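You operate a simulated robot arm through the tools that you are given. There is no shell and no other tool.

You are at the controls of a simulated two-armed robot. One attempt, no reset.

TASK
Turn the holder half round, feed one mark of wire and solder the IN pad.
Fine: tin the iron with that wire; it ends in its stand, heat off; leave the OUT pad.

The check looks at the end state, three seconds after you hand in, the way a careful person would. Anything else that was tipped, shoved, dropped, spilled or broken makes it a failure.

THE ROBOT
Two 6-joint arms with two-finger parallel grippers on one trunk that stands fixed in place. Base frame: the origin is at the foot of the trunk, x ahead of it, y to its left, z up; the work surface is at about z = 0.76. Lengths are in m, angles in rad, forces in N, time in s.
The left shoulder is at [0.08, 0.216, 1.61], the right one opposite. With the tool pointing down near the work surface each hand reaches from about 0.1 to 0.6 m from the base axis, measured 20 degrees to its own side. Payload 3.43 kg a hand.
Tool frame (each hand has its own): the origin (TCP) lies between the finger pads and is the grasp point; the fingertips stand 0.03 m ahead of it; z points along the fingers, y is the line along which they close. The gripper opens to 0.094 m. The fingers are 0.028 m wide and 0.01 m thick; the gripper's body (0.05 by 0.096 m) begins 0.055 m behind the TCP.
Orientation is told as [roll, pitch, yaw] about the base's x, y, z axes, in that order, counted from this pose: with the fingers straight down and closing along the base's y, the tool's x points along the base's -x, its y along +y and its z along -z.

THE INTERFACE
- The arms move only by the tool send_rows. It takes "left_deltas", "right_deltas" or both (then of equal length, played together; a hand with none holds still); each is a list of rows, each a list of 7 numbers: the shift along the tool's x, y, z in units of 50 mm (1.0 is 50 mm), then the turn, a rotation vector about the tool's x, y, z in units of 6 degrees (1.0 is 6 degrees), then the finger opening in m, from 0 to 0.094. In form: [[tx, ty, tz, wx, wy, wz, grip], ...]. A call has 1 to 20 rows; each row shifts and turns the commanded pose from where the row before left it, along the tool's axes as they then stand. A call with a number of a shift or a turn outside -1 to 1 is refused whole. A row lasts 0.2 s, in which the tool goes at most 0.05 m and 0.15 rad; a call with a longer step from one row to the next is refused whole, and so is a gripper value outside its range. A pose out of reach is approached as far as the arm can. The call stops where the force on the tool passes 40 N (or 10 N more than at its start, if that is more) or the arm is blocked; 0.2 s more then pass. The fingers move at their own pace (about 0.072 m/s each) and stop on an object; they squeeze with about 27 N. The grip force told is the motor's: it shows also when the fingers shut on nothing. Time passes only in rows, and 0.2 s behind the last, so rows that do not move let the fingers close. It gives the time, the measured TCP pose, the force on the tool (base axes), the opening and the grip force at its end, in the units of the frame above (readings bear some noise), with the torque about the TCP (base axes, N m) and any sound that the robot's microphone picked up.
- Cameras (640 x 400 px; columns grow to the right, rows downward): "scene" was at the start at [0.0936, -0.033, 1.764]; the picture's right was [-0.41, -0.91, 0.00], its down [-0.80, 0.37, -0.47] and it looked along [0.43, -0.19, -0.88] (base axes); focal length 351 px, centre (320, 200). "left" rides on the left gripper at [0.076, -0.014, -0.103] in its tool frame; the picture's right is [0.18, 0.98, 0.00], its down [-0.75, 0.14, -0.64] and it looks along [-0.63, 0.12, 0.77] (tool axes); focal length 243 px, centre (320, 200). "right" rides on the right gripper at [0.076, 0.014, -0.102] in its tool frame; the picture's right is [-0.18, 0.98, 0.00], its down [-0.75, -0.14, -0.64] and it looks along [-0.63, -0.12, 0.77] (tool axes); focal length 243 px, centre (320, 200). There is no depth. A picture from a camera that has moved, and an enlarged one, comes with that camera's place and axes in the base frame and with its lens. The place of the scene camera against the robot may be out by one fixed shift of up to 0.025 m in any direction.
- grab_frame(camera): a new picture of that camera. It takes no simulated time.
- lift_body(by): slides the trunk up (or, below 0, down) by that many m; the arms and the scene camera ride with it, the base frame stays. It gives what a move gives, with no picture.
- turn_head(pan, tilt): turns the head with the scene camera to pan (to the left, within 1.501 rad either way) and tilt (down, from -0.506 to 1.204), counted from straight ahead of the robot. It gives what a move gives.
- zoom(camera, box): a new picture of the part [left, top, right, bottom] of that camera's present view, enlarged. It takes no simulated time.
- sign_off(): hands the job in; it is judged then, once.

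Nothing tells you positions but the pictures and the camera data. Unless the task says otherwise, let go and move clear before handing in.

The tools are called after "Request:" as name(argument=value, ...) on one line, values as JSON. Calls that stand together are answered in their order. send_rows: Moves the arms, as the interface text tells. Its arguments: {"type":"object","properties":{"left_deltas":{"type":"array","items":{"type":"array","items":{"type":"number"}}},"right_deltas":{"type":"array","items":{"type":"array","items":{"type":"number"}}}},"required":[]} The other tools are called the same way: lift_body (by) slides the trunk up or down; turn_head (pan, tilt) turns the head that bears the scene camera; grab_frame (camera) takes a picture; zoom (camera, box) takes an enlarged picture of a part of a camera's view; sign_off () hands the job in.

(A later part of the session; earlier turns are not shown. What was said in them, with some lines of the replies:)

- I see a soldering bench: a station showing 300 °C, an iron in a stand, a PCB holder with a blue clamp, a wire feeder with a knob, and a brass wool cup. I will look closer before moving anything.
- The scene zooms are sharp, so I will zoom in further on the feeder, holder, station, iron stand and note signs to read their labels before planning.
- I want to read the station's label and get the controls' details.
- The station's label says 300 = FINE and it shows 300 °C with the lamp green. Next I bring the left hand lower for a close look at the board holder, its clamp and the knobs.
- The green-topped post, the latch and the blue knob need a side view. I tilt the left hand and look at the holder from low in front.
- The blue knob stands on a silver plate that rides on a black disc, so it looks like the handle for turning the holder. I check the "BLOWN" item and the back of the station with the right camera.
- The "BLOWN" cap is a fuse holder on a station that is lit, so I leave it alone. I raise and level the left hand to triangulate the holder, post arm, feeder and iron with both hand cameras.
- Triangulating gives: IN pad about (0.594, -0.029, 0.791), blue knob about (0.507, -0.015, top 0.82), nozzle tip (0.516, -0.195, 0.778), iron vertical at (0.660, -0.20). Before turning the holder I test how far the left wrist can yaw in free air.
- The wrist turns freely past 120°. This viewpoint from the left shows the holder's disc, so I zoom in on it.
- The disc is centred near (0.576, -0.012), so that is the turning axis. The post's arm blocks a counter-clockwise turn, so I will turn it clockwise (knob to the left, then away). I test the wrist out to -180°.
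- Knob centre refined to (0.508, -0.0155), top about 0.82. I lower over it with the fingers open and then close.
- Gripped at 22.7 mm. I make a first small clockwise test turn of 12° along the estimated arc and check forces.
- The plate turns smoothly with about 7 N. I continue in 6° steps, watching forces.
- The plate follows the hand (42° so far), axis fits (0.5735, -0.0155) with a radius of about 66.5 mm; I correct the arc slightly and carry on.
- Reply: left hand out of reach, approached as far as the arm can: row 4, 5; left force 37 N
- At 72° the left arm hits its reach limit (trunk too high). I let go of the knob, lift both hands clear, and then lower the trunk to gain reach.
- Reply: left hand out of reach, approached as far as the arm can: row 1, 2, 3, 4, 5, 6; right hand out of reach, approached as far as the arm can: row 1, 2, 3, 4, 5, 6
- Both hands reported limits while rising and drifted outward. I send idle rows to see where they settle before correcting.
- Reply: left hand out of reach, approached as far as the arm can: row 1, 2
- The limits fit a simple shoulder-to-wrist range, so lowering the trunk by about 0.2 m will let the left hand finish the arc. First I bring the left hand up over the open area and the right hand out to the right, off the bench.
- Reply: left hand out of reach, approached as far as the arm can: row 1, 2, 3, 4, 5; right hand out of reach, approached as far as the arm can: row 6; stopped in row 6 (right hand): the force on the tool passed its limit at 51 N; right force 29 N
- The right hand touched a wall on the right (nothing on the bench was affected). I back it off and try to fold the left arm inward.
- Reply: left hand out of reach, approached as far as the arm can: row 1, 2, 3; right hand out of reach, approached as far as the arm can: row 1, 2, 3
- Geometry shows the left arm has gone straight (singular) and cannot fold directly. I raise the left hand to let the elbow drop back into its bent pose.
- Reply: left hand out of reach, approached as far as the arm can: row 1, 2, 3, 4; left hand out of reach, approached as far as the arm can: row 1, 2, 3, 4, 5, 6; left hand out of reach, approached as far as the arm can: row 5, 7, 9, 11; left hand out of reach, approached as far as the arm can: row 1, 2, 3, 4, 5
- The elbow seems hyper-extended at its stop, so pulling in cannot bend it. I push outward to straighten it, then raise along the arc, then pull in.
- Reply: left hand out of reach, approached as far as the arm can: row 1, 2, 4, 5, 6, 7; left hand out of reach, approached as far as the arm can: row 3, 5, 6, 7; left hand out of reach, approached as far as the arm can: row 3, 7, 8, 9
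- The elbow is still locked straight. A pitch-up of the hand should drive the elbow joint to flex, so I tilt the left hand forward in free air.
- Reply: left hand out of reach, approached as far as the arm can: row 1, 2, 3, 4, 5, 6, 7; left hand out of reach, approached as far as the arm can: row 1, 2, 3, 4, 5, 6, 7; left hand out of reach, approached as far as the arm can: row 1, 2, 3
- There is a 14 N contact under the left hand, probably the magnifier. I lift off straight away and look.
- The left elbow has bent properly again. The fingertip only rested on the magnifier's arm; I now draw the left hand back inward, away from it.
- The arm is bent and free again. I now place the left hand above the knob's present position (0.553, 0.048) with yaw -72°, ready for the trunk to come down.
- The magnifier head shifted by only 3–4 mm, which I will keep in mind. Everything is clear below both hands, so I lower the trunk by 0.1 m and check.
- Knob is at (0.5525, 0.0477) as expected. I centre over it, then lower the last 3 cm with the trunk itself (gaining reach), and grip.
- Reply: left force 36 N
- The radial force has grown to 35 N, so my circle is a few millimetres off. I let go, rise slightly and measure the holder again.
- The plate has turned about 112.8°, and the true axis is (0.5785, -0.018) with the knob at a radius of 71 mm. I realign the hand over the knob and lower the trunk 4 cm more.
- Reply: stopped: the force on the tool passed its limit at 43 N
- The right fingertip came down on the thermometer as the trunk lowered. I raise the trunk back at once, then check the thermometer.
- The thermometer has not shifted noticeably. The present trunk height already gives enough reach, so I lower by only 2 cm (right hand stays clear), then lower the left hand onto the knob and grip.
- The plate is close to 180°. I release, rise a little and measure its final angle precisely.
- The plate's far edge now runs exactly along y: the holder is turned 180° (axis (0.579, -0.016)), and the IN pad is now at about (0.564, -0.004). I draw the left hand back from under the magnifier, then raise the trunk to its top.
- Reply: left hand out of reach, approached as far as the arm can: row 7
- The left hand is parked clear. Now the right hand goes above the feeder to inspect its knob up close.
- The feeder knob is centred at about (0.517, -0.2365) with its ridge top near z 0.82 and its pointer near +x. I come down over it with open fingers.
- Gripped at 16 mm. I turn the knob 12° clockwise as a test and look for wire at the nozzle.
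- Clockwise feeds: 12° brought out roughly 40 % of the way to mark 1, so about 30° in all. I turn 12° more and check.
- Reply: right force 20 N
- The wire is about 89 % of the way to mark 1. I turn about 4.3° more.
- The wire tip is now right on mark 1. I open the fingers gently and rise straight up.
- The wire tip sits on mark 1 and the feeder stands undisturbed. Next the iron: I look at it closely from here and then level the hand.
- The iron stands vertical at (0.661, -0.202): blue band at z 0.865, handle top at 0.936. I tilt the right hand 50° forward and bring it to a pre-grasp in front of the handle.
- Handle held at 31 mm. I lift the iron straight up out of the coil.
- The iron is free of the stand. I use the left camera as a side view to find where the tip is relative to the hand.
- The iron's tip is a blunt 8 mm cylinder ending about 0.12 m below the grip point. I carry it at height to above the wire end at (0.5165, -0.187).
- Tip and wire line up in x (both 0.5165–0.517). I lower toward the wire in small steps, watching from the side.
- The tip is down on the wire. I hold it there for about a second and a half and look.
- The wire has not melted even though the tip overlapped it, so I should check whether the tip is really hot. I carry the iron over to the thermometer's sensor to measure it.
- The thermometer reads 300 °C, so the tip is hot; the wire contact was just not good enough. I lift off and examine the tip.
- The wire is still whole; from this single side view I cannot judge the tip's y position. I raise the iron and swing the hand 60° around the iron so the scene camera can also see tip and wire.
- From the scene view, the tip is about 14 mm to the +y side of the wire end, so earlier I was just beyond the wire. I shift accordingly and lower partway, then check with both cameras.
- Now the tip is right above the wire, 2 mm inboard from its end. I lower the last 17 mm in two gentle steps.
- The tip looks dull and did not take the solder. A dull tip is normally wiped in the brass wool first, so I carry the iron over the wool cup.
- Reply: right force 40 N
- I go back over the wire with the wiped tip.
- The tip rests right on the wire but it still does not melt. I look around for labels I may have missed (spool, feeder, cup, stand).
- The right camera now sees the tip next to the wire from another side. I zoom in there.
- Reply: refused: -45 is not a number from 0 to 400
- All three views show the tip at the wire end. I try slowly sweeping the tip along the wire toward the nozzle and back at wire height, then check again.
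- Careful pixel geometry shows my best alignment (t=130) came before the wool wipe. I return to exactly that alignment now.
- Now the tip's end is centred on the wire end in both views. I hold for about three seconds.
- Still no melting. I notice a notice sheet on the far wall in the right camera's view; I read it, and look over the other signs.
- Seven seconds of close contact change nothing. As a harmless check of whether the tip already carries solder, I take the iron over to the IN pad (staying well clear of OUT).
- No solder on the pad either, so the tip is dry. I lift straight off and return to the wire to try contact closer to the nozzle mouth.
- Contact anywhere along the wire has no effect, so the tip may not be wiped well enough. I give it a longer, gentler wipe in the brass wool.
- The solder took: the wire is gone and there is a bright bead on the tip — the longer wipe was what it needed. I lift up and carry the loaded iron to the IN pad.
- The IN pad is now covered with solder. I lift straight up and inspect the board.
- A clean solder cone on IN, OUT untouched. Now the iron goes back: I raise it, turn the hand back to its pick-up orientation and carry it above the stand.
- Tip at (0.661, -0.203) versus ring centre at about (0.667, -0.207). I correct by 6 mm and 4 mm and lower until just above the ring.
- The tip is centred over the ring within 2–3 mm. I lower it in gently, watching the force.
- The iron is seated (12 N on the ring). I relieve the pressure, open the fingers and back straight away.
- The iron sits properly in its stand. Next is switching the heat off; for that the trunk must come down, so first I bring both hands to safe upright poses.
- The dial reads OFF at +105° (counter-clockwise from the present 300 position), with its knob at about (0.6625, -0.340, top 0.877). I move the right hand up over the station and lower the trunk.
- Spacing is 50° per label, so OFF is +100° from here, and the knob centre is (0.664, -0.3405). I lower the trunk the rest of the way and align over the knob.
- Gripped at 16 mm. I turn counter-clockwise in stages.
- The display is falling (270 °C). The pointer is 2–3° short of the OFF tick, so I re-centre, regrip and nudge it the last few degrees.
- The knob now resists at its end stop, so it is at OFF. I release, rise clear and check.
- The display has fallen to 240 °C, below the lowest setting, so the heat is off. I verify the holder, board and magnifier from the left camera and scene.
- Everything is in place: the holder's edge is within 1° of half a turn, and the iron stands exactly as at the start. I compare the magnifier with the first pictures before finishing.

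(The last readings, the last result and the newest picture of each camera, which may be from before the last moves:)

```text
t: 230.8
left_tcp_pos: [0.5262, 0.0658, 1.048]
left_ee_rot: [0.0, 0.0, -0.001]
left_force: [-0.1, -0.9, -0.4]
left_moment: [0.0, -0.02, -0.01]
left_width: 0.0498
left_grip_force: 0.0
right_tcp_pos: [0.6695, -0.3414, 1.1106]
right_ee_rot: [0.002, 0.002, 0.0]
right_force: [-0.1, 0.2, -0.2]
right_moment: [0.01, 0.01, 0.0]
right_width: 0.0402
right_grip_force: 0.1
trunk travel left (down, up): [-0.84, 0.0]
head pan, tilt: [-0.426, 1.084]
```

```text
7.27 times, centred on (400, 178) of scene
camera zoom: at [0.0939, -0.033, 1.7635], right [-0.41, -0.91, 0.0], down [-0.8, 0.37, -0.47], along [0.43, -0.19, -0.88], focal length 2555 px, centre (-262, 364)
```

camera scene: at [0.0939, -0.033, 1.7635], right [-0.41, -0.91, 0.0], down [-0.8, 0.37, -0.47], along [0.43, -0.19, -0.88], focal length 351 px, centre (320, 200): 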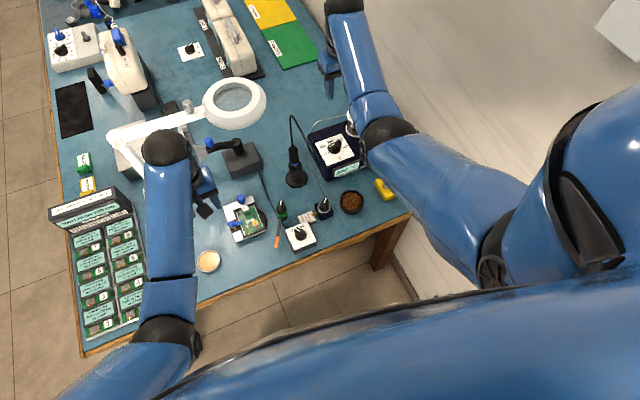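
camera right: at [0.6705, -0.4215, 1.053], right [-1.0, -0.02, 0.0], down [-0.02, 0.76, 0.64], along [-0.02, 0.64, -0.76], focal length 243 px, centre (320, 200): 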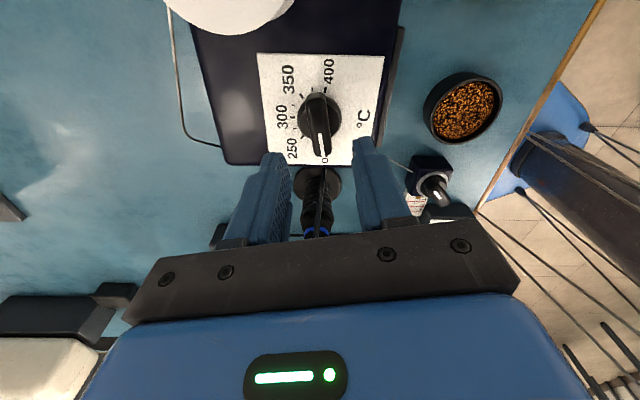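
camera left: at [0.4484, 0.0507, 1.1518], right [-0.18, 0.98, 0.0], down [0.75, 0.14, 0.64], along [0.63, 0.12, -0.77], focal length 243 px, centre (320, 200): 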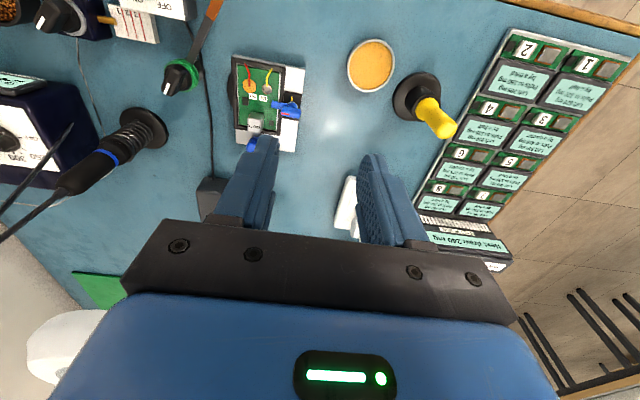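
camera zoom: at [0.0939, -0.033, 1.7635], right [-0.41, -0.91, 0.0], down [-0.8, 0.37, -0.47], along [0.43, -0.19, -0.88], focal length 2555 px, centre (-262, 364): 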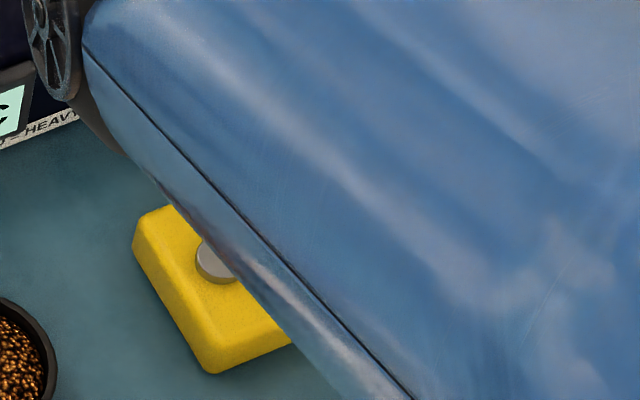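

Request:
send_rows(right_deltas=[[0.64, -0.2, 0.2, 0, 0, 0, 0.05], [0.64, -0.2, 0.2, 0, 0, 0, 0.05], [0.64, -0.2, 0.2, 0, 0, 0, 0.05], [0.64, -0.2, 0.2, 0, 0, 0, 0.05], [0.6, -0.15, 0.15, 0, 0, 0, 0.05]], left_deltas=[[0.4, 0, 0.3, 0, 0, 0, 0.05], [0.4, 0, 0.3, 0, 0, 0, 0.05], [0.4, 0, 0.3, 0, 0, 0, 0.05], [0, 0, 0, 0, 0, 0, 0.05], [0, 0, 0, 0, 0, 0, 0.05]])

Request:
grab_frame(camera="scene")

Request:
zoom(camera="scene", box=[80, 70, 270, 240])

Request:
zoom(camera="right", box=[200, 0, 520, 250])

```text
t: 232.0
left_tcp_pos: [0.4644, 0.067, 1.0056]
left_ee_rot: [0.0, -0.001, -0.003]
left_force: [-0.4, 0.0, 0.5]
left_moment: [-0.02, -0.03, -0.04]
left_width: 0.0501
left_grip_force: 0.0
right_tcp_pos: [0.5119, -0.3891, 1.0613]
right_ee_rot: [0.003, 0.0, 0.001]
right_force: [0.5, 0.7, -0.3]
right_moment: [-0.01, 0.02, 0.01]
right_width: 0.0501
right_grip_force: 0.1
trunk travel left (down, up): [-0.84, 0.0]
head pan, tilt: [-0.426, 1.084]
```

```text
taken
camera scene: at [0.0922, -0.0334, 1.7637], right [-0.41, -0.91, 0.0], down [-0.8, 0.37, -0.47], along [0.43, -0.19, -0.88], focal length 351 px, centre (320, 200)
```

scene: 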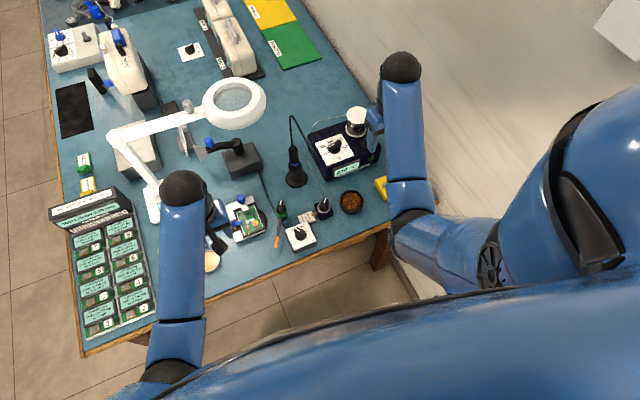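

```text
2.35 times, centred on (175, 155) of scene
camera zoom: at [0.0922, -0.0334, 1.7637], right [-0.41, -0.91, 0.0], down [-0.8, 0.37, -0.47], along [0.43, -0.19, -0.88], focal length 826 px, centre (661, 306)
```

zoom: 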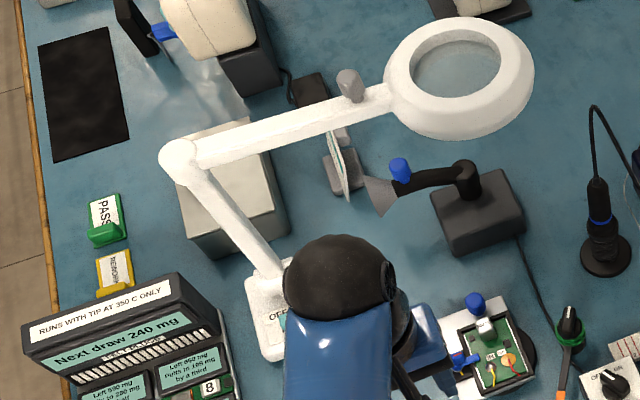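

```text
1.60 times, centred on (360, 125) of right
camera zoom: at [0.4342, -0.3752, 1.1644], right [0.18, 0.98, 0.0], down [0.75, -0.14, 0.64], along [0.63, -0.12, -0.77], focal length 388 px, centre (256, 320)
```

zoom: 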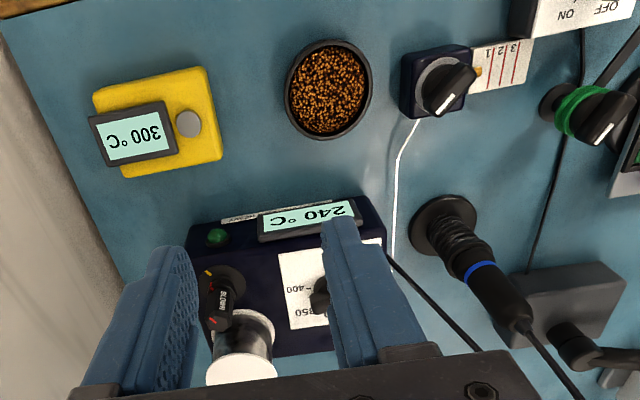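

The dial is at OFF: the lamp is out and the display has fallen to 240 °C. The holder is turned 180° to within about 1°, one mark of wire was fed and melted onto the iron, and IN carries solder while OUT is bare. The iron is back in its stand and both hands are clear.

The magnifier's ring sits about 3 mm lower because I touched its arm early on. The thermometer still shows 300 °C, the tip reading I took with it. Nothing else looks disturbed, so I hand the job in.

Request:
sign_off()

```text
The job is handed in.
```

I turned the holder half round, fed one mark of wire, tinned the iron with it, soldered the IN pad and handed the job in. No result has come back yet.

- **Holder:** it is turned 180° to within about 1°. I turned it clockwise, because the post beside it would have blocked it the other way.
- **Wire and iron:** I fed one mark, and all of it melted onto the tip. The tip would not take solder until I had wiped it properly in the brass wool, so there were several dry tries first. One of them was a touch of the bare tip on IN.
- **Pads:** IN has a clean solder cone, and OUT was not touched.
- **Iron and heat:** the iron is back in its stand and the dial is at OFF. The lamp is out, and the display had dropped to 240 °C when I last looked.

I disturbed a few other things along the way:
- **Magnifier:** I pressed on its arm early on, and its ring moved about 3 mm. I left it as it was.
- **Thermometer:** a fingertip pressed on it while the trunk was coming down. It did not move noticeably. It still shows 300 °C from when I checked the tip.
- **Wall:** the right hand bumped the wall on the right. Nothing on the bench was affected.
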